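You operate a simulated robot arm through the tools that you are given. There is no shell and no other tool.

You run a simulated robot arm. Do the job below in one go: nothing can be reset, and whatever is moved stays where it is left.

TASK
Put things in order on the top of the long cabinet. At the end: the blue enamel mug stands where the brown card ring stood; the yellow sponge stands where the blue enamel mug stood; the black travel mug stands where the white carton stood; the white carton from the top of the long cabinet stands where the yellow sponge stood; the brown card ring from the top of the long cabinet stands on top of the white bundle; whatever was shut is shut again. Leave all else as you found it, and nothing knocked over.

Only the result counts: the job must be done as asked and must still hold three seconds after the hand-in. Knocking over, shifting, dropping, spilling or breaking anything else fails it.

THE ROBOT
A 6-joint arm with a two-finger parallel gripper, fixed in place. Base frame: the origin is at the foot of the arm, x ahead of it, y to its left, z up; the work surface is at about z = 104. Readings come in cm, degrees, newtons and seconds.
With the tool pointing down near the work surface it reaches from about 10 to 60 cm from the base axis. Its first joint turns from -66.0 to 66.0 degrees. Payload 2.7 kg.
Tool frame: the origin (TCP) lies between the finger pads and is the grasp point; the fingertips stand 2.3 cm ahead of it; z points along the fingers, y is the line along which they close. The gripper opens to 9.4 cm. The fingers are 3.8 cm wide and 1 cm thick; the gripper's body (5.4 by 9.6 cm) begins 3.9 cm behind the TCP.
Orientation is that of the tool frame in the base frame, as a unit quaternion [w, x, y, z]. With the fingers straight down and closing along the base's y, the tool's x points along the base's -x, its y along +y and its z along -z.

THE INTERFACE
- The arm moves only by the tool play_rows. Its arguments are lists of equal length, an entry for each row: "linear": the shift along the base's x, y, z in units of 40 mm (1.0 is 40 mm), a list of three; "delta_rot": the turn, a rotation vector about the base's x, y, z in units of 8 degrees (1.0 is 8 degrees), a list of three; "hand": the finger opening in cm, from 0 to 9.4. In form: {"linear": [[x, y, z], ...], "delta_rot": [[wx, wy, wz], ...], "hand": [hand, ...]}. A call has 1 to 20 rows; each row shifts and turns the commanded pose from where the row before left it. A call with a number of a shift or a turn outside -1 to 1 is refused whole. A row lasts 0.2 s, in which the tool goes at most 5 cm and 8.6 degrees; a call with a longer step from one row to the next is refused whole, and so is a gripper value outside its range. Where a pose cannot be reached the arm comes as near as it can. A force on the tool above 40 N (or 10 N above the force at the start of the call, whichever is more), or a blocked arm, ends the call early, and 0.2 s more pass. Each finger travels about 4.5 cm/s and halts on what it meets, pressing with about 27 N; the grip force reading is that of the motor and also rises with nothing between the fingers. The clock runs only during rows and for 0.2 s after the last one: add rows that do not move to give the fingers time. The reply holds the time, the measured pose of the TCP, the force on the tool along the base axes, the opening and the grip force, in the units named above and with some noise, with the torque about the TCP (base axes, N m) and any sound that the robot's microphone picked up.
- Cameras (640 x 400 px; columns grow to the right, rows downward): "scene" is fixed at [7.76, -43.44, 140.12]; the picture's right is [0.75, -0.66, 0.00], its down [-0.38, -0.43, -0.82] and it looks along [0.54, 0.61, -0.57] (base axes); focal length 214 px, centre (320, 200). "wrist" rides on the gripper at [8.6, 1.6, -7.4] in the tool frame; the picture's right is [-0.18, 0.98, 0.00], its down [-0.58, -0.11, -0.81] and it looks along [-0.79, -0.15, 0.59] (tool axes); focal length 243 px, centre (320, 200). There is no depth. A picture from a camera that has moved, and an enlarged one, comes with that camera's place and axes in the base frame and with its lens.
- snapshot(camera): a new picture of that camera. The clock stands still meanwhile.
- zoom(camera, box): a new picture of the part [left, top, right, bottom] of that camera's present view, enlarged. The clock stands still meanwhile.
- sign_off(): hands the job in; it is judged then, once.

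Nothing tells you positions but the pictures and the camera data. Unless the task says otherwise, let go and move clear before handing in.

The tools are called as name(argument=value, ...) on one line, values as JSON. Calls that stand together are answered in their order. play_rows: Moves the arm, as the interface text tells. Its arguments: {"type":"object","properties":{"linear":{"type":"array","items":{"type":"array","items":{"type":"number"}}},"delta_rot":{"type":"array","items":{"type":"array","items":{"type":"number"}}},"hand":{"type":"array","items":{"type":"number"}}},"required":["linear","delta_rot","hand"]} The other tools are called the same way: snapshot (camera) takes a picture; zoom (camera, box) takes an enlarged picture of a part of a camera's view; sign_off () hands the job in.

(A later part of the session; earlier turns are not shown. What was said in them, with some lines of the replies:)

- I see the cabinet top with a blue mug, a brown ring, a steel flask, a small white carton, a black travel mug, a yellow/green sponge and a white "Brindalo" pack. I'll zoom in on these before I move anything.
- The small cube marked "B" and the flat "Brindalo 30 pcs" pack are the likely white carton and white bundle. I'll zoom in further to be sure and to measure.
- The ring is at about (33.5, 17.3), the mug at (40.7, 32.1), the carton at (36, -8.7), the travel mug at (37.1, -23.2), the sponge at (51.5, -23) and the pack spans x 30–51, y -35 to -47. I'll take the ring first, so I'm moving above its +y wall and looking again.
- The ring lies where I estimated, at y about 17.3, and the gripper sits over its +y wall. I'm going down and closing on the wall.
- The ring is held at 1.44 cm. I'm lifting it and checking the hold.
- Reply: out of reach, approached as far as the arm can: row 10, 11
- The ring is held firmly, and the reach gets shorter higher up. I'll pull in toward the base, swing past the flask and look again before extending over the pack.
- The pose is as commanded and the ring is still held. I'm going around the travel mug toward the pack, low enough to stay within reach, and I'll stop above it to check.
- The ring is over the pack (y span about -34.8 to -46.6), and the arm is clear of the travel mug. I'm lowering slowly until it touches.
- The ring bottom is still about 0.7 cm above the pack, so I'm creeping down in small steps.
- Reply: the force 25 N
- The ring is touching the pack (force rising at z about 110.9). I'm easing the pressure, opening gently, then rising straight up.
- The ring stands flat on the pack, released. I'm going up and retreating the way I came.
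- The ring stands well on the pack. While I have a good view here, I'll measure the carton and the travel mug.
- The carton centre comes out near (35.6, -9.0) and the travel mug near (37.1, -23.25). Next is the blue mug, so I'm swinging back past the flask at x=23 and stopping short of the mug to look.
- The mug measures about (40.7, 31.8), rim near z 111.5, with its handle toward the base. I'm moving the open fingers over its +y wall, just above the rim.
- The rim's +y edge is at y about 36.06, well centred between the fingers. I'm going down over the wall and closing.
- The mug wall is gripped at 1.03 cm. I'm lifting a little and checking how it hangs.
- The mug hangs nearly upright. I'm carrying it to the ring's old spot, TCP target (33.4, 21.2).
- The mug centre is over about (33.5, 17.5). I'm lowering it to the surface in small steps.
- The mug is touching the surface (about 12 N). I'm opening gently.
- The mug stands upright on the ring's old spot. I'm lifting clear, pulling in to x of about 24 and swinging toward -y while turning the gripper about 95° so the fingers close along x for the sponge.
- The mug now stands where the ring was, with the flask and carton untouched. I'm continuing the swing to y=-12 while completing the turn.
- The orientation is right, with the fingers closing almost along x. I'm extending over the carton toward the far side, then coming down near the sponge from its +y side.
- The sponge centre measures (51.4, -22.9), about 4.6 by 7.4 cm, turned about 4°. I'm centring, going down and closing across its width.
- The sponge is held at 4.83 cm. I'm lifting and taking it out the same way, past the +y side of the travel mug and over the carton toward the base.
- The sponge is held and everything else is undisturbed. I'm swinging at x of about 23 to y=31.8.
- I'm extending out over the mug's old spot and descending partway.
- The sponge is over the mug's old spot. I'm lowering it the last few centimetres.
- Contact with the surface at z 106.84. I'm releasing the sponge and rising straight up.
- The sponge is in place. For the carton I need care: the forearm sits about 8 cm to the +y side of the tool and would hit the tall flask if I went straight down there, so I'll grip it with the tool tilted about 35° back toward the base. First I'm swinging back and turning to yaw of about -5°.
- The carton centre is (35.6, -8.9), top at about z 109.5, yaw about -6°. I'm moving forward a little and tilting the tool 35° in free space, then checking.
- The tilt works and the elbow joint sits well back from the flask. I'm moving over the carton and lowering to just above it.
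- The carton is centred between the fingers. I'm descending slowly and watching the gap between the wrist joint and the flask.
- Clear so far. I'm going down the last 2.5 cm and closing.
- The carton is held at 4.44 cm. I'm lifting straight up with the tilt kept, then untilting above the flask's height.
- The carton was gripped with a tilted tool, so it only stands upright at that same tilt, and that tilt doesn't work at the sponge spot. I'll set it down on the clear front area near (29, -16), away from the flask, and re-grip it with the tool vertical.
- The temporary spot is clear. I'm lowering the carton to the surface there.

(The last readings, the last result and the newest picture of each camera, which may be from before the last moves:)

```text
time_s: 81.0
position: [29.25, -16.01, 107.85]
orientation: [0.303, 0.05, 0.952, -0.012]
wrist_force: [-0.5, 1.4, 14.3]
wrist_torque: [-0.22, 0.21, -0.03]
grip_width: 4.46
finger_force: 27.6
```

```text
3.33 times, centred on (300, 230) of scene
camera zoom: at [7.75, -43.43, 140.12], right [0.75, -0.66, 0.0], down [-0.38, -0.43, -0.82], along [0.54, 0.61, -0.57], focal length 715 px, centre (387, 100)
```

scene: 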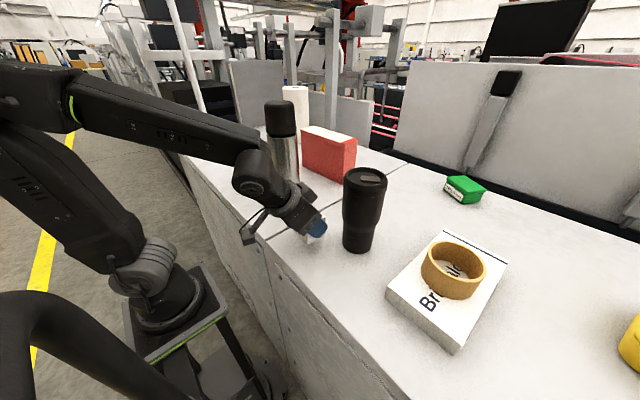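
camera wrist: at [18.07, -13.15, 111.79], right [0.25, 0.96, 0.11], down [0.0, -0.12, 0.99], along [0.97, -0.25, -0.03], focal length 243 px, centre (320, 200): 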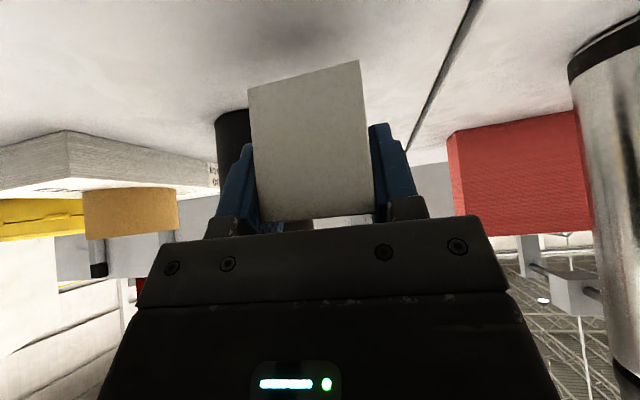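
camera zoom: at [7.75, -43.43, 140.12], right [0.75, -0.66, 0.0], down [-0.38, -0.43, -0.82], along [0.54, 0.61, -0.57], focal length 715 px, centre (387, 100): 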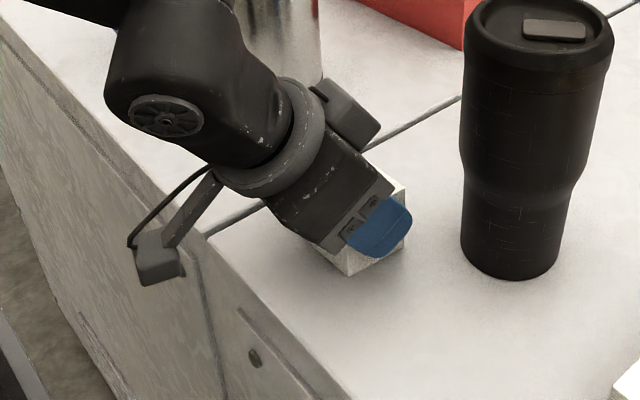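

Contact made. I'm opening, backing up out of the way, and untilting to vertical.

play_rows(linear=[[0, 0, 0], [0, 0, 0], [0, 0, 0], [0, 0, 0], [0, 0, 0.3], [-0.2, 0, 0.6], [-0.2, 0, 0.8], [0, 0, 0.8], [0.1, 0, 0.4], [0.1, 0, 0.2], [0.1, 0, 0], [0.1, 0, 0], [0, 0, 0], [0, 0, 0]], delta_rot=[[0, 0, 0], [0, 0, 0], [0, 0, 0], [0, 0, 0], [0, 0, 0], [0, 0, 0], [0, 0, 0], [0.09, 0.87, 0], [0.09, 0.87, 0], [0.09, 0.87, 0], [0.09, 0.87, 0], [0.09, 0.87, 0], [0, 0, 0], [0, 0, 0]], hand=[4.8, 5.4, 6, 6.6, 6.6, 6.6, 6.6, 6.6, 6.6, 6.6, 6.6, 6.6, 6.6, 6.6])

snapshot(camera="wrist")

zoom(camera="scene", box=[220, 130, 400, 280])

```text
time_s: 84.0
position: [29.11, -15.97, 120.1]
orientation: [0.0, 0.054, 0.999, 0.004]
wrist_force: [-0.2, 1.0, 0.0]
wrist_torque: [-0.01, -0.01, 0.0]
grip_width: 6.62
finger_force: 0.1
```

```text
taken
camera wrist: at [20.75, -13.41, 127.64], right [0.29, 0.96, 0.01], down [0.57, -0.18, 0.81], along [0.77, -0.23, -0.59], focal length 243 px, centre (320, 200)
```

wrist: 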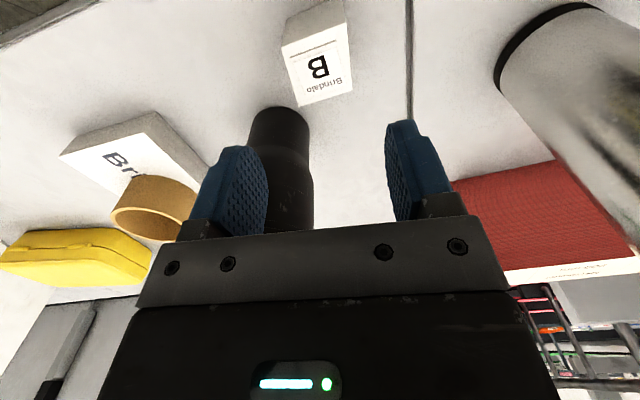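

```text
2.67 times, centred on (310, 205) of scene
camera zoom: at [7.76, -43.44, 140.12], right [0.75, -0.66, 0.0], down [-0.38, -0.43, -0.82], along [0.54, 0.61, -0.57], focal length 572 px, centre (347, 187)
```

zoom: 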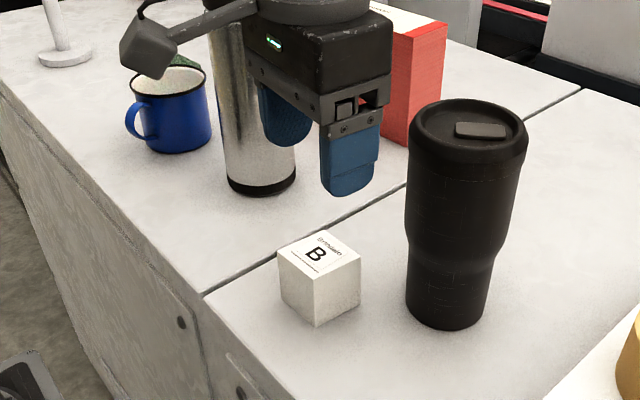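

The carton stands upright at the temporary spot with the tool vertical right over it. I'm re-gripping it straight down.

play_rows(linear=[[0, 0, -0.5], [0, 0, -0.7], [0, 0, -0.7], [0, 0, -0.6], [0, 0, -0.4], [0, 0, -0.28], [0, 0, 0], [0, 0, 0], [0, 0, 0], [0, 0, 0], [0, 0, 0]], delta_rot=[[0, 0, 0], [0, 0, 0], [0, 0, 0], [0, 0, 0], [0, 0, 0], [0, 0, 0], [0, 0, 0], [0, 0, 0], [0, 0, 0], [0, 0, 0], [0, 0, 0]], hand=[6.6, 6.6, 6.6, 6.6, 6.6, 6.6, 5.8, 5, 4.2, 3.4, 3.2])

snapshot(camera="wrist")

snapshot(camera="scene")

```text
time_s: 86.4
position: [29.15, -15.87, 107.52]
orientation: [0.001, 0.054, 0.999, 0.004]
wrist_force: [-0.4, 0.2, -0.7]
wrist_torque: [0.02, -0.02, 0.0]
grip_width: 4.46
finger_force: 26.8
```

```text
taken
camera wrist: at [20.72, -13.4, 114.93], right [0.29, 0.96, 0.01], down [0.56, -0.18, 0.81], along [0.77, -0.23, -0.59], focal length 243 px, centre (320, 200)
```

wrist: 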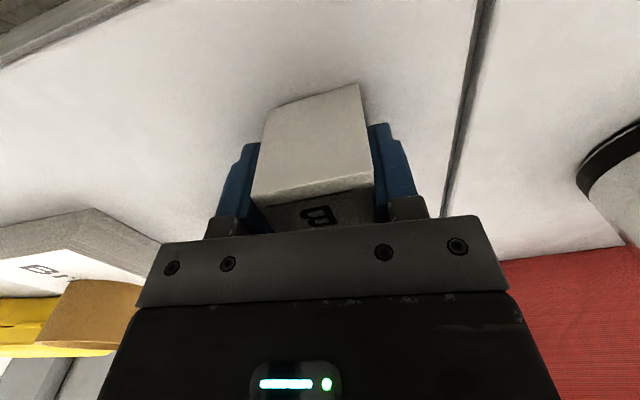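

```text
taken
```

scene: 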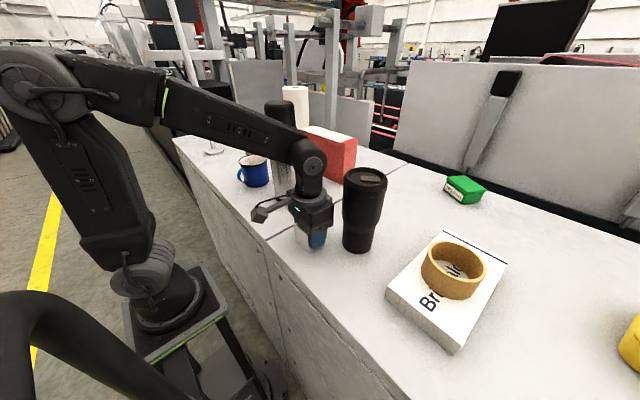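

Re-gripped with a vertical tool. I'm lifting high, then turning 90° in the air while moving out toward (46, -12).

play_rows(linear=[[0, 0, 0.3], [0, 0, 0.6], [0, 0, 0.9], [0, 0, 0.9], [0, 0, 0.9], [0, 0, 0.9], [0, 0, 0.8], [0, 0, 0]], delta_rot=[[0, 0, 0], [0, 0, 0], [0, 0, 0], [0, 0, 0], [0, 0, 0], [0, 0, 0], [0, 0, 0], [0, 0, 0]], hand=[3.2, 3.2, 3.2, 3.2, 3.2, 3.2, 3.2, 3.2])

play_rows(linear=[[0, 0.1, 0], [0.2, 0.1, 0], [0.4, 0.1, 0], [0.4, 0.1, 0], [0.4, 0.1, 0], [0.4, 0.1, 0], [0.4, 0.1, -0.1], [0.4, 0.1, -0.12], [0.4, 0.1, -0.12], [0.4, 0.1, -0.12], [0.4, 0, -0.12], [0.4, 0, -0.12], [0, 0, 0]], delta_rot=[[0, 0, 0.94], [0, 0, 0.94], [0, 0, 0.94], [0, 0, 0.94], [0, 0, 0.94], [0, 0, 0.94], [0, 0, 0.94], [0, 0, 0.94], [0, 0, 0.94], [0, 0, 0.94], [0, 0, 0.94], [0, 0, 0.94], [0, 0, 0]], hand=[3.2, 3.2, 3.2, 3.2, 3.2, 3.2, 3.2, 3.2, 3.2, 3.2, 3.2, 3.2, 3.2])

snapshot(camera="scene")

snapshot(camera="wrist")

```text
time_s: 88.2
position: [29.27, -15.94, 128.63]
orientation: [-0.001, 0.054, 0.999, 0.004]
wrist_force: [0.4, 0.0, -0.5]
wrist_torque: [0.0, 0.02, -0.02]
grip_width: 4.45
finger_force: 26.5
```

```text
time_s: 91.0
position: [45.9, -11.99, 125.8]
orientation: [-0.002, -0.67, 0.742, 0.003]
wrist_force: [0.3, 0.4, 1.0]
wrist_torque: [-0.02, -0.01, -0.02]
grip_width: 4.44
finger_force: 27.4
```

```text
taken
```

scene: 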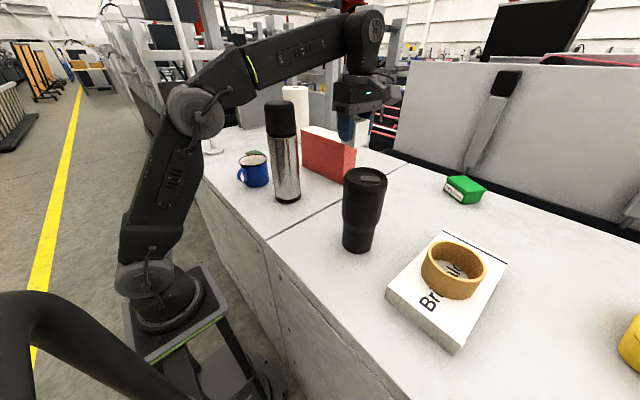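

```text
taken
camera wrist: at [43.58, -20.37, 133.26], right [-0.96, 0.28, 0.01], down [0.17, 0.57, 0.81], along [0.22, 0.77, -0.59], focal length 243 px, centre (320, 200)
```

wrist: 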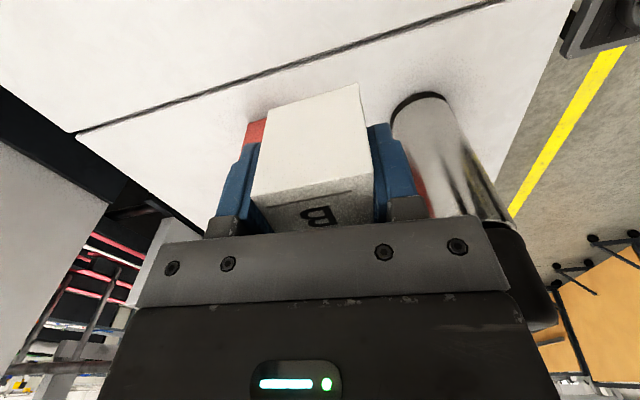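

The carton is upright with the turn complete. I'm following the same approach to the sponge's old spot as before.

play_rows(linear=[[0.5, -0.3, -0.6], [0.5, -0.4, -0.8], [0.3, -0.5, -0.7], [0.08, -0.5, -0.5], [0, -0.5, -0.25], [0, -0.52, -0.25], [0, 0, 0]], delta_rot=[[0, 0, 0], [0, 0, 0], [0, 0, 0], [0, 0, 0], [0, 0, 0], [0, 0, 0], [0, 0, 0]], hand=[3.2, 3.2, 3.2, 3.2, 3.2, 3.2, 3.2])

snapshot(camera="scene")

snapshot(camera="wrist")

```text
time_s: 92.6
position: [51.51, -22.85, 113.39]
orientation: [-0.002, -0.67, 0.742, 0.004]
wrist_force: [-0.1, 0.6, -0.3]
wrist_torque: [-0.02, 0.01, -0.02]
grip_width: 4.46
finger_force: 26.4
```

```text
taken
```

scene: 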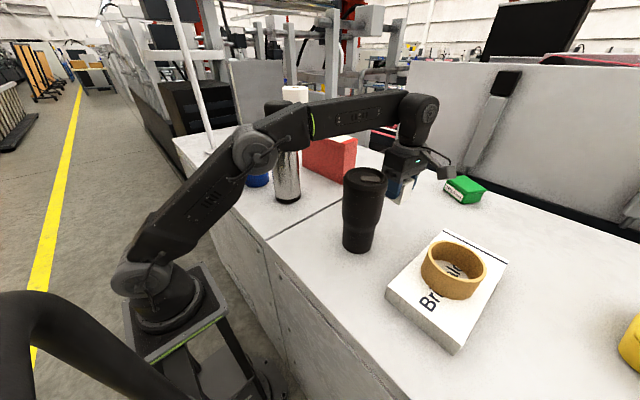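

```text
taken
camera wrist: at [49.11, -31.24, 120.88], right [-0.96, 0.28, 0.01], down [0.17, 0.57, 0.81], along [0.22, 0.77, -0.59], focal length 243 px, centre (320, 200)
```

wrist: 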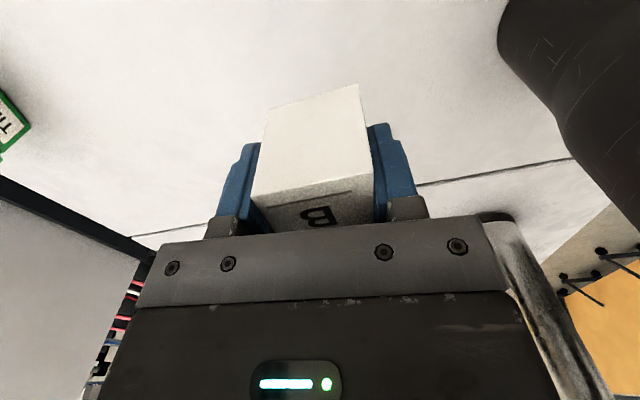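

I'm lowering the carton onto the sponge's old spot at about (51.4, -22.9).

play_rows(linear=[[-0.02, 0, -0.3], [0, 0, -0.4], [0, 0, -0.4], [0, 0, -0.2], [0, 0, -0.12], [0, 0, 0]], delta_rot=[[0, 0, 0], [0, 0, 0], [0, 0, 0], [0, 0, 0], [0, 0, 0], [0, 0, 0]], hand=[3.2, 3.2, 3.2, 3.2, 3.2, 3.2])

play_rows(linear=[[0, 0, -0.03], [0, 0, -0.02], [0, 0, 0]], delta_rot=[[0, 0, 0], [0, 0, 0], [0, 0, 0]], hand=[3.2, 3.2, 3.2])

```text
time_s: 94.0
position: [51.36, -22.9, 107.82]
orientation: [-0.002, -0.67, 0.742, 0.004]
wrist_force: [-0.3, -0.4, 0.7]
wrist_torque: [0.01, -0.01, 0.01]
grip_width: 4.47
finger_force: 26.8
```

```text
time_s: 94.8
position: [51.42, -22.86, 107.53]
orientation: [-0.003, -0.67, 0.742, 0.005]
wrist_force: [-0.3, 0.5, -0.5]
wrist_torque: [0.0, 0.02, -0.07]
grip_width: 4.46
finger_force: 26.4
```

play_rows(linear=[[0, 0, -0.03], [0, 0, -0.02], [0, 0, 0]], delta_rot=[[0, 0, 0], [0, 0, 0], [0, 0, 0]], hand=[3.2, 3.2, 3.2])

```text
time_s: 95.6
position: [51.37, -22.86, 107.48]
orientation: [-0.003, -0.67, 0.742, 0.003]
wrist_force: [-0.6, 1.3, 4.6]
wrist_torque: [0.07, -0.07, -0.02]
grip_width: 4.49
finger_force: 27.2
```

Light contact (4.6 N). I'm releasing, rising, and taking the same safe way out over the empty carton spot.

play_rows(linear=[[0, 0, 0], [0, 0, 0], [0, 0, 0], [0, 0, 0], [0, 0, 0.3], [0, 0, 0.6], [0, 0, 0.5], [0, 0.3, 0.1], [0, 0.5, 0.2], [-0.3, 0.6, 0.4], [-0.5, 0.7, 0.6], [-0.6, 0.5, 0.7], [0, 0, 0]], delta_rot=[[0, 0, 0], [0, 0, 0], [0, 0, 0], [0, 0, 0], [0, 0, 0], [0, 0, 0], [0, 0, 0], [0, 0, 0], [0, 0, 0], [0, 0, 0], [0, 0, 0], [0, 0, 0], [0, 0, 0]], hand=[4.8, 5.4, 6, 6.6, 6.6, 6.6, 6.6, 6.6, 6.6, 6.6, 6.6, 6.6, 6.6])

snapshot(camera="scene")

zoom(camera="scene", box=[330, 150, 450, 260])

snapshot(camera="wrist")

```text
time_s: 98.4
position: [45.86, -12.47, 121.12]
orientation: [-0.003, -0.67, 0.743, 0.004]
wrist_force: [-0.6, -0.2, -0.6]
wrist_torque: [0.01, 0.0, 0.0]
grip_width: 6.6
finger_force: 0.1
```

```text
taken
```

scene: 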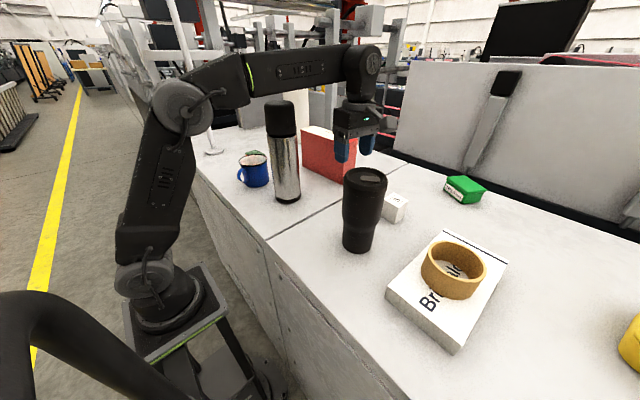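

```text
3.64 times, centred on (390, 205) of scene
camera zoom: at [7.76, -43.43, 140.12], right [0.75, -0.66, 0.0], down [-0.38, -0.43, -0.82], along [0.54, 0.61, -0.57], focal length 780 px, centre (66, 182)
```

zoom: 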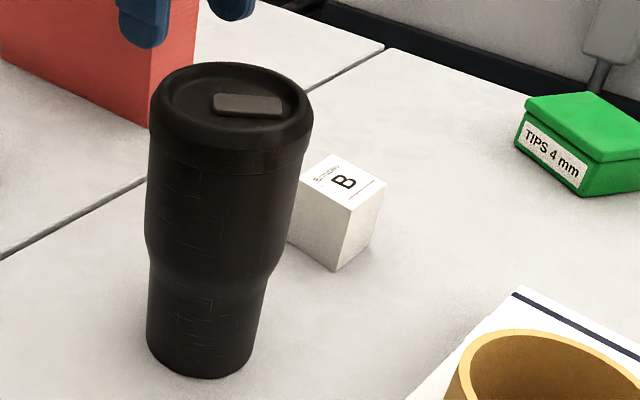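

```text
taken
camera wrist: at [43.4, -20.83, 128.49], right [-0.96, 0.28, 0.01], down [0.18, 0.57, 0.81], along [0.22, 0.77, -0.59], focal length 243 px, centre (320, 200)
```

wrist: 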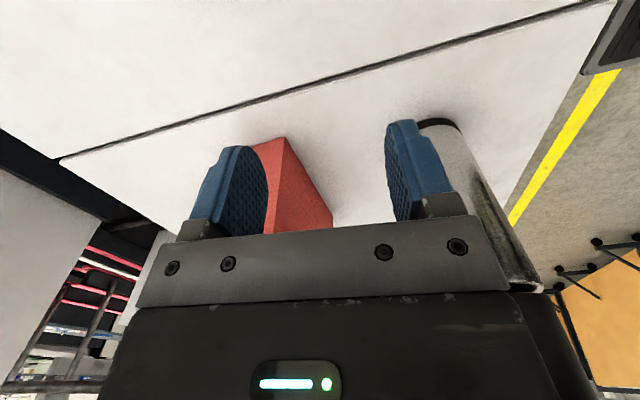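

The carton now stands at the sponge's old spot. Before the travel mug, I'll check the forearm's height and thickness, because at the carton spot it will pass over the flask's cap.

zoom(camera="scene", box=[230, 30, 400, 210])

```text
2.22 times, centred on (315, 120) of scene
camera zoom: at [7.76, -43.43, 140.12], right [0.75, -0.66, 0.0], down [-0.38, -0.43, -0.82], along [0.54, 0.61, -0.57], focal length 477 px, centre (331, 378)
```

zoom: 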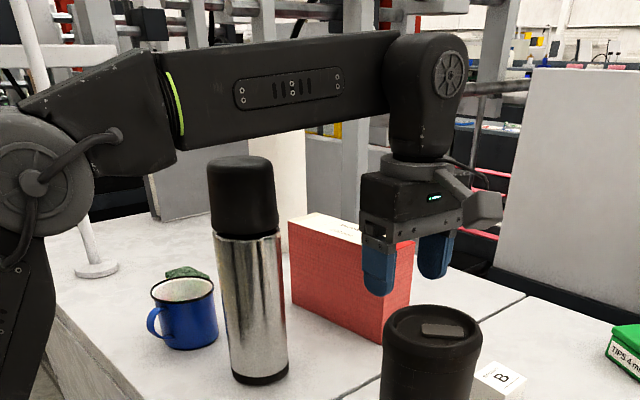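

The forearm would clear the flask cap by only about 1.5 cm with a vertical tool. I'll grip the travel mug with the fingers closing along x and the tool leaning 15° toward -y, which shifts the forearm away from the flask. I'm moving above the mug now, fully open.

play_rows(linear=[[0, 0, 0.4], [0, 0, 0.7], [-0.35, -0.4, 0.1], [-0.5, -0.6, 0.1], [-0.5, -0.6, 0.1], [-0.5, -0.6, 0], [-0.34, -0.5, 0], [0, 0, 0], [0, 0, 0]], delta_rot=[[0, 0, 0], [0, 0, 0], [0.372, -0.038, 0], [0.372, -0.038, 0], [0.372, -0.038, 0], [0.372, -0.038, 0], [0.372, -0.038, 0], [0, 0, 0], [0, 0, 0]], hand=[7, 7.5, 8, 8.5, 9, 9.4, 9.4, 9.4, 9.4])

snapshot(camera="wrist")

snapshot(camera="scene")

```text
time_s: 100.4
position: [36.97, -23.34, 126.66]
orientation: [0.095, -0.664, 0.736, 0.091]
wrist_force: [0.0, 0.7, -0.4]
wrist_torque: [0.0, -0.02, -0.02]
grip_width: 9.37
finger_force: 0.0
```

```text
taken
camera wrist: at [34.46, -33.23, 131.58], right [-0.96, 0.28, 0.06], down [0.15, 0.34, 0.93], along [0.24, 0.9, -0.37], focal length 243 px, centre (320, 200)
```

wrist: 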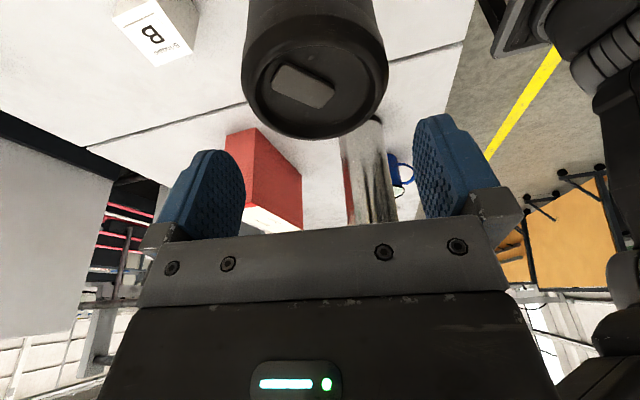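

```text
taken
```

scene: 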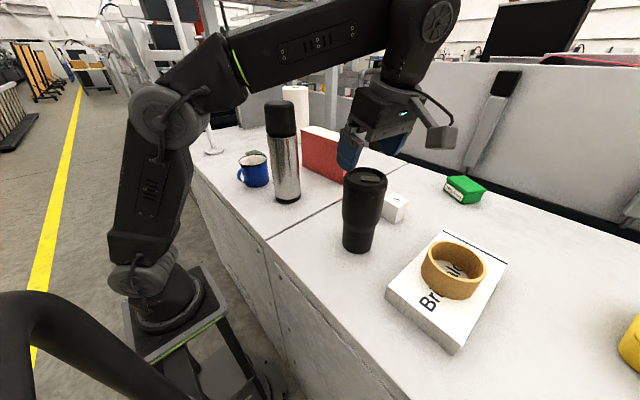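

zoom(camera="wrist", box=[200, 0, 440, 150])

```text
2.67 times, centred on (320, 75) of wrist
camera zoom: at [34.46, -33.23, 131.58], right [-0.96, 0.28, 0.06], down [0.15, 0.34, 0.93], along [0.24, 0.9, -0.37], focal length 647 px, centre (320, 533)
```

zoom: 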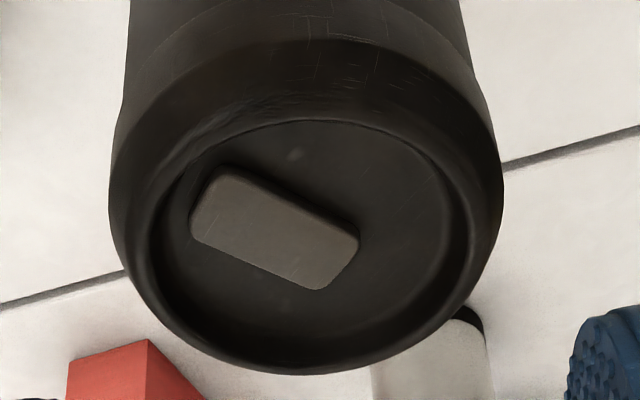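

The lid centre (about 37.0, -23.2, diameter 8.3) is within 1 mm of the finger midline, leaving about 0.5 cm each side. I'm descending slowly around it.

play_rows(linear=[[0, 0.02, -0.3], [0, 0, -0.4], [0, 0, -0.3], [0, 0, -0.2], [0, 0, 0]], delta_rot=[[0, 0, 0], [0, 0, 0], [0, 0, 0], [0, 0, 0], [0, 0, 0]], hand=[9.4, 9.4, 9.4, 9.4, 9.4])

snapshot(camera="wrist")

zoom(camera="scene", box=[310, 80, 450, 260])

```text
time_s: 101.6
position: [36.96, -23.23, 121.84]
orientation: [0.094, -0.664, 0.736, 0.09]
wrist_force: [-0.2, 0.5, -0.5]
wrist_torque: [-0.02, 0.02, 0.01]
grip_width: 9.39
finger_force: 0.0
```

```text
taken
camera wrist: at [34.43, -33.18, 126.74], right [-0.96, 0.28, 0.06], down [0.15, 0.34, 0.93], along [0.24, 0.9, -0.37], focal length 243 px, centre (320, 200)
```

wrist: 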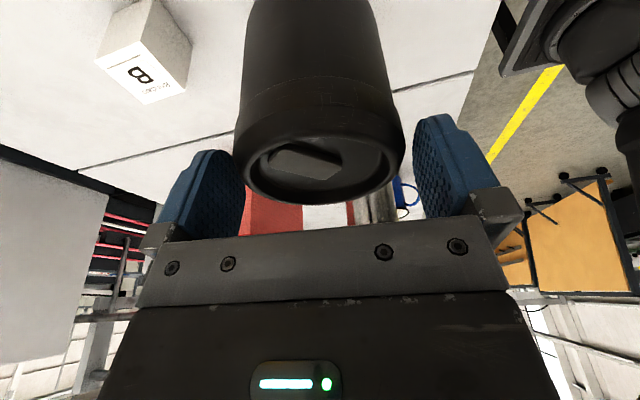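

```text
2.22 times, centred on (380, 170) of scene
camera zoom: at [7.76, -43.44, 140.12], right [0.75, -0.66, 0.0], down [-0.38, -0.43, -0.82], along [0.54, 0.61, -0.57], focal length 477 px, centre (187, 267)
```

zoom: 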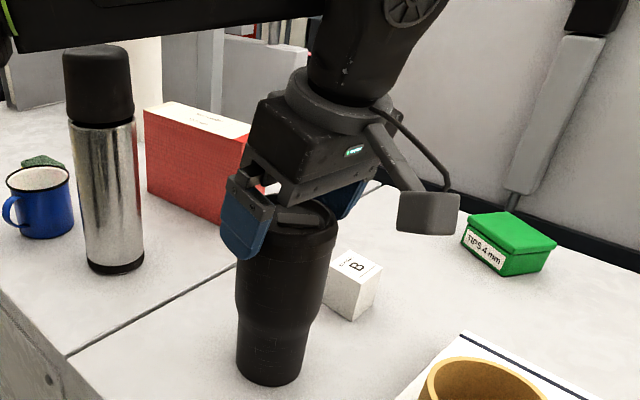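

The fingertips are already straddling the lid without contact. I'm going down 3 cm more, then closing.

play_rows(linear=[[0, 0, -0.25], [0, 0, -0.25], [0, 0, -0.2], [0, 0, -0.05], [0, 0, 0]], delta_rot=[[0, 0, 0], [0, 0, 0], [0, 0, 0], [0, 0, 0], [0, 0, 0]], hand=[9.4, 9.4, 9.4, 9.4, 9.4])

snapshot(camera="wrist")

zoom(camera="scene", box=[310, 80, 450, 260])

```text
time_s: 102.8
position: [37.02, -23.1, 118.8]
orientation: [0.094, -0.664, 0.736, 0.091]
wrist_force: [0.4, 0.1, -0.8]
wrist_torque: [0.0, 0.02, 0.05]
grip_width: 9.42
finger_force: 0.0
```

```text
taken
camera wrist: at [34.47, -33.15, 123.77], right [-0.96, 0.28, 0.06], down [0.15, 0.34, 0.93], along [0.24, 0.9, -0.37], focal length 243 px, centre (320, 200)
```

wrist: 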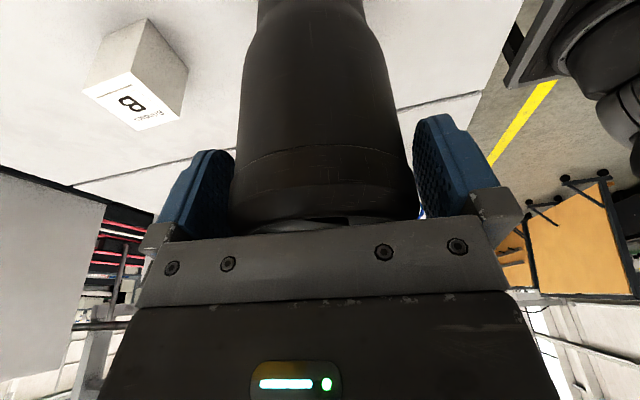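

```text
2.22 times, centred on (380, 170) of scene
camera zoom: at [7.76, -43.44, 140.12], right [0.75, -0.66, 0.0], down [-0.38, -0.43, -0.82], along [0.54, 0.61, -0.57], focal length 477 px, centre (187, 267)
```

zoom: 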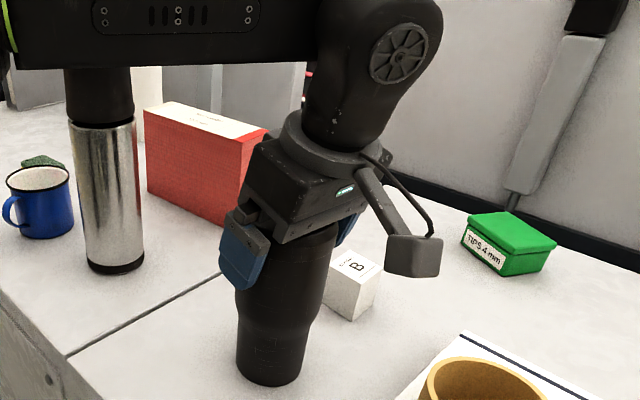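

Straddled cleanly. I'm closing on the mug.

play_rows(linear=[[0, 0, 0], [0, 0, 0], [0, 0, 0], [0, 0, 0], [0, 0, 0]], delta_rot=[[0, 0, 0], [0, 0, 0], [0, 0, 0], [0, 0, 0], [0, 0, 0]], hand=[9.0, 8.5, 8.0, 7.0, 6.5])

snapshot(camera="wrist")

zoom(camera="scene", box=[310, 80, 450, 260])

```text
time_s: 104.0
position: [36.98, -23.21, 118.79]
orientation: [0.094, -0.665, 0.735, 0.091]
wrist_force: [-0.9, -1.2, -0.1]
wrist_torque: [-0.04, -0.03, -0.03]
grip_width: 8.1
finger_force: 26.5
```

```text
taken
camera wrist: at [34.46, -33.15, 123.77], right [-0.96, 0.28, 0.06], down [0.15, 0.34, 0.93], along [0.24, 0.9, -0.37], focal length 243 px, centre (320, 200)
```

wrist: 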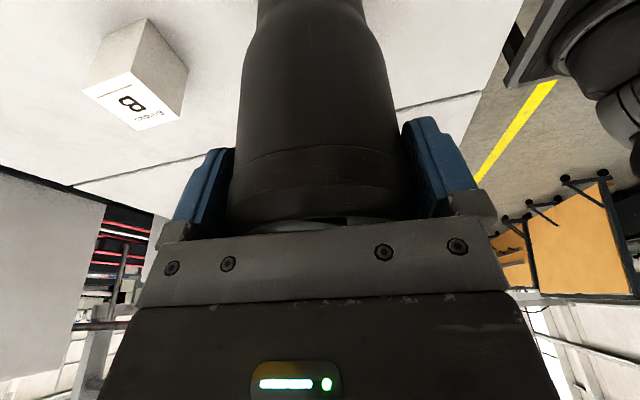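

```text
2.22 times, centred on (380, 170) of scene
camera zoom: at [7.76, -43.44, 140.12], right [0.75, -0.66, 0.0], down [-0.38, -0.43, -0.82], along [0.54, 0.61, -0.57], focal length 477 px, centre (187, 267)
```

zoom: 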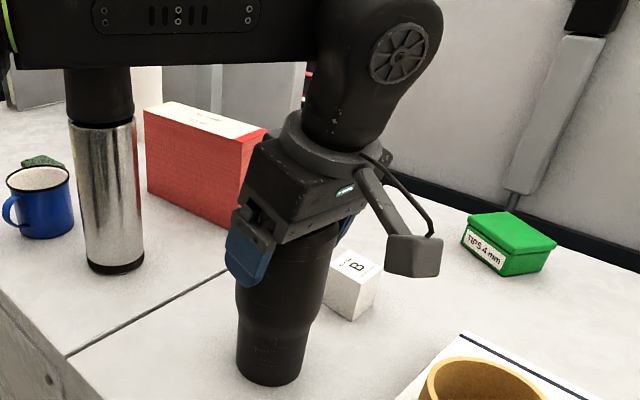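

Held at 8.1 cm. I'm lifting 4 cm gently to check the hold.

play_rows(linear=[[0, 0, 0.1], [0, 0, 0.2], [0, 0, 0.3], [0, 0, 0.3], [0, 0, 0.2], [0, 0, 0], [0, 0, 0]], delta_rot=[[0, 0, 0], [0, 0, 0], [0, 0, 0], [0, 0, 0], [0, 0, 0], [0, 0, 0], [0, 0, 0]], hand=[6, 6, 6, 6, 6, 6, 6])

snapshot(camera="wrist")

zoom(camera="scene", box=[250, 60, 450, 260])

```text
time_s: 105.6
position: [37.04, -23.17, 123.24]
orientation: [0.095, -0.665, 0.736, 0.091]
wrist_force: [-0.1, -0.5, -3.4]
wrist_torque: [-0.02, 0.0, -0.01]
grip_width: 8.11
finger_force: 26.6
```

```text
taken
camera wrist: at [34.48, -33.21, 128.14], right [-0.96, 0.28, 0.06], down [0.15, 0.34, 0.93], along [0.24, 0.9, -0.37], focal length 243 px, centre (320, 200)
```

wrist: 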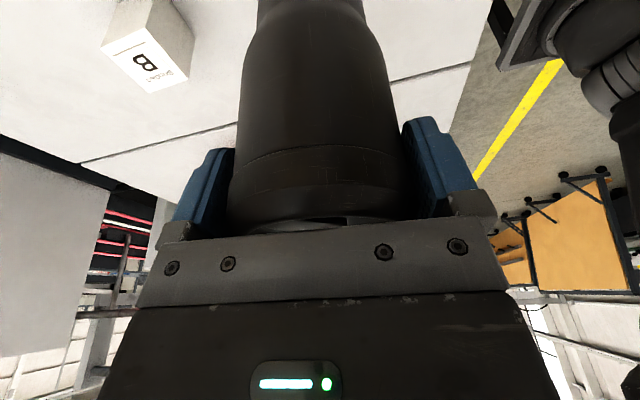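

```text
2.00 times, centred on (350, 160) of scene
camera zoom: at [7.76, -43.44, 140.12], right [0.75, -0.66, 0.0], down [-0.38, -0.43, -0.82], along [0.54, 0.61, -0.57], focal length 429 px, centre (260, 280)
```

zoom: 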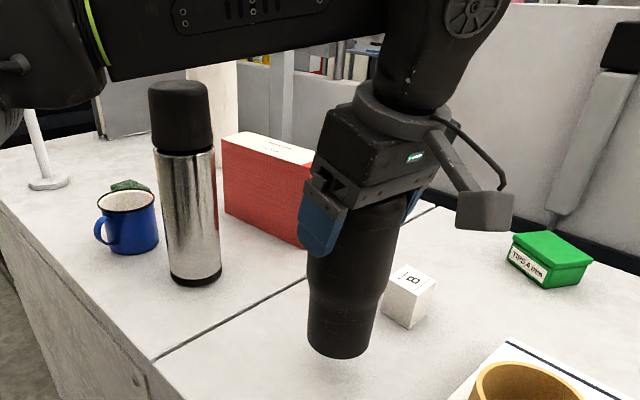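

The mug hangs upright. I'm carrying it toward the carton's old spot with the forearm kept above the flask cap, and stopping before lowering.

play_rows(linear=[[-0.03, 0.3, 0], [-0.06, 0.5, 0], [-0.06, 0.6, 0], [-0.06, 0.6, 0], [-0.06, 0.6, 0], [-0.05, 0.5, 0], [-0.04, 0.45, 0], [0, 0, 0], [0, 0, 0]], delta_rot=[[0, 0, 0], [0, 0, 0], [0, 0, 0], [0, 0, 0], [0, 0, 0], [0, 0, 0], [0, 0, 0], [0, 0, 0], [0, 0, 0]], hand=[6, 6, 6, 6, 6, 6, 6, 6, 6])

snapshot(camera="wrist")

zoom(camera="scene", box=[200, 40, 400, 260])

```text
time_s: 107.6
position: [35.57, -8.92, 123.12]
orientation: [0.094, -0.665, 0.736, 0.09]
wrist_force: [0.1, 0.7, -3.0]
wrist_torque: [0.03, 0.02, -0.02]
grip_width: 8.1
finger_force: 27.0
```

```text
taken
camera wrist: at [32.98, -18.97, 128.1], right [-0.96, 0.28, 0.06], down [0.15, 0.34, 0.93], along [0.24, 0.9, -0.37], focal length 243 px, centre (320, 200)
```

wrist: 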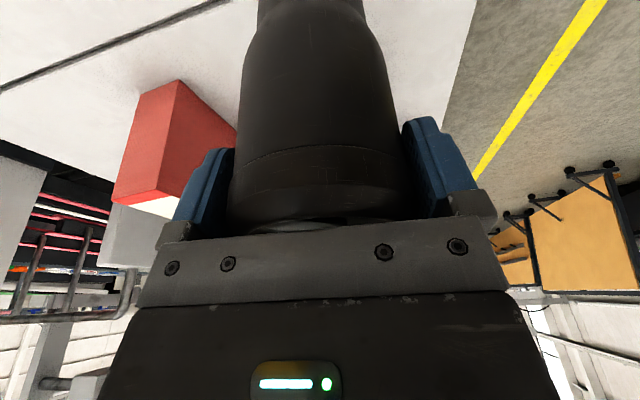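

```text
1.82 times, centred on (300, 150) of scene
camera zoom: at [7.76, -43.44, 140.12], right [0.75, -0.66, 0.0], down [-0.38, -0.43, -0.82], along [0.54, 0.61, -0.57], focal length 390 px, centre (356, 291)
```

zoom: 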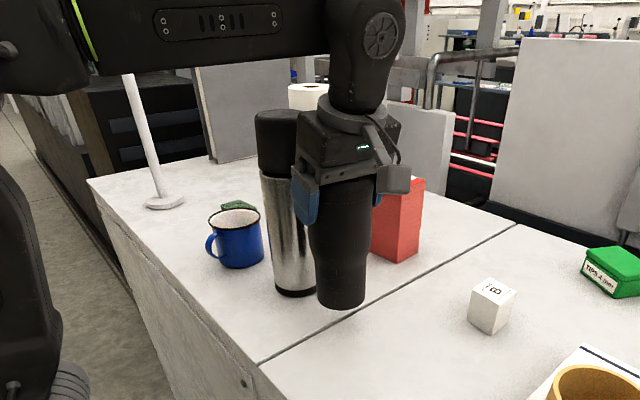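

The forearm geometry matches my model and leaves about 3 cm to the flask cap at the final height. I'm lowering the mug to the surface.

play_rows(linear=[[0, 0, -0.2], [0, 0, -0.3], [0, 0, -0.3], [0, 0, -0.15], [0, 0, -0.05], [0, 0, 0]], delta_rot=[[0, 0, 0], [0, 0, 0], [0, 0, 0], [0, 0, 0], [0, 0, 0], [0, 0, 0]], hand=[6, 6, 6, 6, 6, 6])

zoom(camera="scene", box=[200, 40, 400, 260])

```text
time_s: 109.0
position: [35.51, -8.89, 119.13]
orientation: [0.094, -0.664, 0.736, 0.09]
wrist_force: [0.3, 0.4, -2.1]
wrist_torque: [0.03, -0.02, 0.0]
grip_width: 8.08
finger_force: 27.0
```

```text
1.82 times, centred on (300, 150) of scene
camera zoom: at [7.76, -43.44, 140.12], right [0.75, -0.66, 0.0], down [-0.38, -0.43, -0.82], along [0.54, 0.61, -0.57], focal length 390 px, centre (356, 291)
```

zoom: 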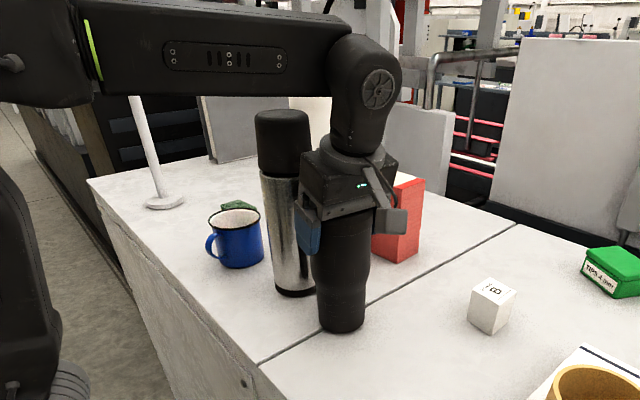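

play_rows(linear=[[0, 0, -0.04], [0, 0, -0.03], [0, 0, 0]], delta_rot=[[0, 0, 0], [0, 0, 0], [0, 0, 0]], hand=[6, 6, 6])

play_rows(linear=[[0, 0, -0.02], [0, 0, -0.02], [0, 0, 0]], delta_rot=[[0, 0, 0], [0, 0, 0], [0, 0, 0]], hand=[6, 6, 6])

```text
time_s: 109.8
position: [35.64, -9.02, 118.96]
orientation: [0.095, -0.664, 0.736, 0.09]
wrist_force: [0.3, 0.9, -3.2]
wrist_torque: [-0.01, -0.03, 0.01]
grip_width: 8.1
finger_force: 27.1
```

```text
time_s: 110.6
position: [35.49, -8.94, 118.85]
orientation: [0.095, -0.665, 0.735, 0.091]
wrist_force: [-1.8, -0.9, 5.3]
wrist_torque: [0.01, 0.05, -0.01]
grip_width: 8.08
finger_force: 26.8
```

Contact (about 8 N of weight taken up). I'm opening slowly to full width, then checking before rising.

play_rows(linear=[[0, 0, 0], [0, 0, 0], [0, 0, 0], [0, 0, 0], [0, 0, 0]], delta_rot=[[0, 0, 0], [0, 0, 0], [0, 0, 0], [0, 0, 0], [0, 0, 0]], hand=[8.3, 8.6, 9.0, 9.4, 9.4])

snapshot(camera="wrist")

zoom(camera="scene", box=[240, 80, 380, 240])

```text
time_s: 111.8
position: [35.44, -9.09, 118.77]
orientation: [0.093, -0.664, 0.736, 0.091]
wrist_force: [0.4, 0.4, 0.7]
wrist_torque: [0.02, -0.01, 0.01]
grip_width: 9.38
finger_force: 0.0
```

```text
taken
camera wrist: at [33.01, -18.96, 123.72], right [-0.96, 0.28, 0.06], down [0.15, 0.34, 0.93], along [0.24, 0.9, -0.37], focal length 243 px, centre (320, 200)
```

wrist: 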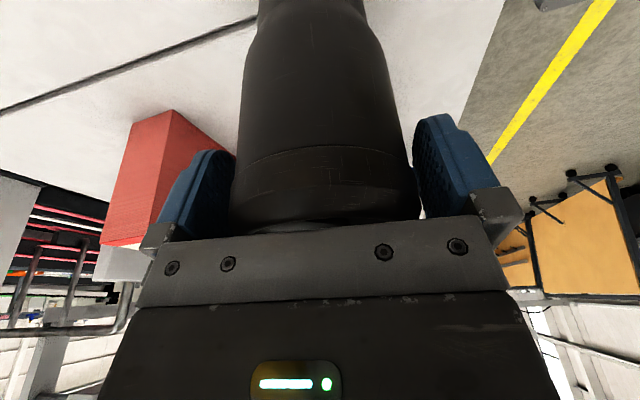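

```text
2.50 times, centred on (310, 160) of scene
camera zoom: at [7.76, -43.44, 140.12], right [0.75, -0.66, 0.0], down [-0.38, -0.43, -0.82], along [0.54, 0.61, -0.57], focal length 536 px, centre (345, 300)
```

zoom: 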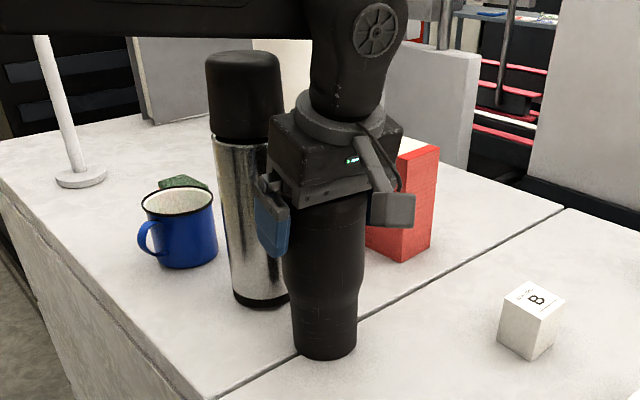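

The mug stands free. I'm rising straight up, then pulling back and untilting.

play_rows(linear=[[0, 0, 0.2], [0, 0, 0.3], [0, 0, 0.4], [0, 0, 0.5], [0, 0, 0.6], [0, 0, 0.6], [0, 0, 0]], delta_rot=[[0, 0, 0], [0, 0, 0], [0, 0, 0], [0, 0, 0], [0, 0, 0], [0, 0, 0], [0, 0, 0]], hand=[9.4, 9.4, 9.4, 9.4, 9.4, 9.4, 9.4])

snapshot(camera="wrist")

snapshot(camera="scene")

```text
time_s: 113.4
position: [35.57, -9.01, 129.2]
orientation: [0.094, -0.664, 0.736, 0.093]
wrist_force: [0.0, 0.4, -0.2]
wrist_torque: [-0.01, 0.03, 0.03]
grip_width: 9.43
finger_force: 0.1
```

```text
taken
camera wrist: at [33.03, -19.01, 134.15], right [-0.96, 0.28, 0.06], down [0.15, 0.34, 0.93], along [0.24, 0.9, -0.37], focal length 243 px, centre (320, 200)
```

wrist: 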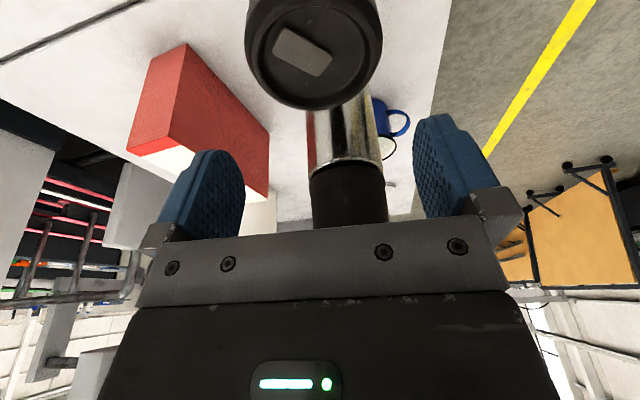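

```text
taken
```

scene: 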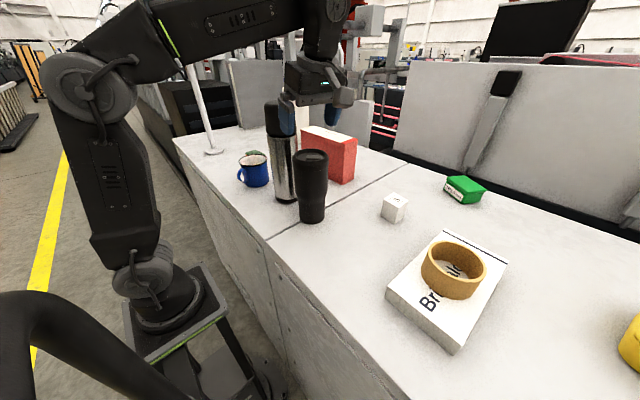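

Everything stands. I'm retreating toward the base, untilting, turning back to the starting yaw, and going to the left for a final look at the mug and sponge.

play_rows(linear=[[-0.5, 0, 0.2], [-0.8, 0, 0.2], [-0.8, 0, 0.2], [-0.8, 0, 0.2], [-0.2, 0, 0.1], [0, 0, 0], [0, 0.4, 0], [0, 0.6, 0], [0, 0.6, 0], [0, 0.6, 0], [0, 0.6, 0], [0, 0.6, 0], [0, 0.6, 0], [0, 0.6, 0], [0, 0.6, 0], [0, 0.6, 0], [0, 0.6, 0], [0, 0, 0]], delta_rot=[[-0.372, 0.038, 0], [-0.372, 0.038, 0], [-0.372, 0.038, 0], [-0.372, 0.038, 0], [-0.372, 0.038, 0], [0, 0, 0], [0, 0, -0.95], [0, 0, -0.95], [0, 0, -0.95], [0, 0, -0.95], [0, 0, -0.95], [0, 0, -0.95], [0, 0, -0.95], [0, 0, -0.95], [0, 0, -0.95], [0, 0, -0.95], [0, 0, -0.95], [0, 0, 0]], hand=[9.4, 9.4, 9.4, 9.4, 9.4, 9.4, 9.4, 9.4, 9.4, 9.4, 9.4, 9.4, 9.4, 9.4, 9.4, 9.4, 9.4, 9.4])

snapshot(camera="wrist")

snapshot(camera="scene")

```text
time_s: 117.2
position: [23.1, 16.6, 132.8]
orientation: [0.001, -0.004, 1.0, 0.004]
wrist_force: [0.0, 0.5, -0.7]
wrist_torque: [0.01, 0.02, -0.05]
grip_width: 9.39
finger_force: 0.1
```

```text
taken
camera wrist: at [14.58, 18.19, 140.19], right [0.18, 0.98, 0.01], down [0.58, -0.11, 0.81], along [0.79, -0.14, -0.59], focal length 243 px, centre (320, 200)
```

wrist: 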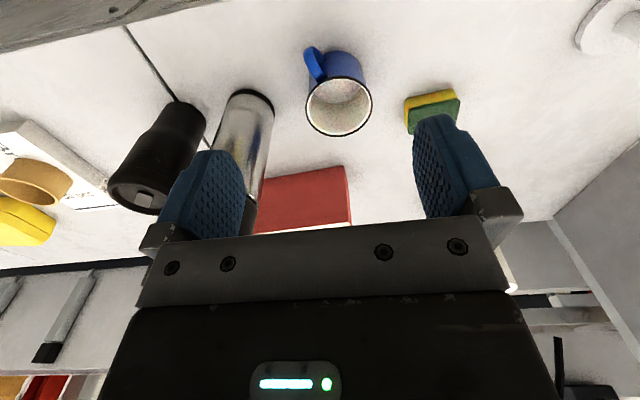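

```text
taken
```

scene: 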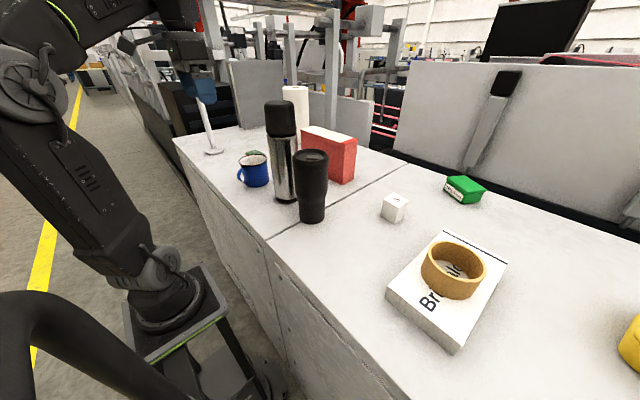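

Checked in the pictures:

- The blue mug stands where the ring stood.
- The sponge stands where the mug stood.
- The travel mug stands where the carton stood.
- The carton stands where the sponge stood.
- The ring stands flat on the white pack.

The flask, red box and the other items look unmoved. I opened nothing, and the gripper is empty and clear. I'm handing in.

sign_off()

```text
The job is handed in.
```

The job is handed in. In the last pictures every item was in its asked place and standing upright:

| Item | Now stands |
|---|---|
| Blue enamel mug | where the brown card ring stood |
| Yellow sponge | where the blue enamel mug stood |
| Black travel mug | where the white carton stood |
| White carton | where the yellow sponge stood |
| Brown card ring | on top of the white bundle (the "Brindalo 30 pcs" pack) |

- **Placement:** I set each item on its spot using the camera measurements. The final pictures agree with that to within about half a centimetre wherever I measured.
- **White carton:** it was set down briefly on a clear part of the cabinet top and re-gripped on the way. It now stands a quarter turn round from how it stood before.
- **Everything else:** the steel flask, red box, green box and white pack look unmoved. I opened nothing, so there was nothing to shut again. The gripper is empty and clear.
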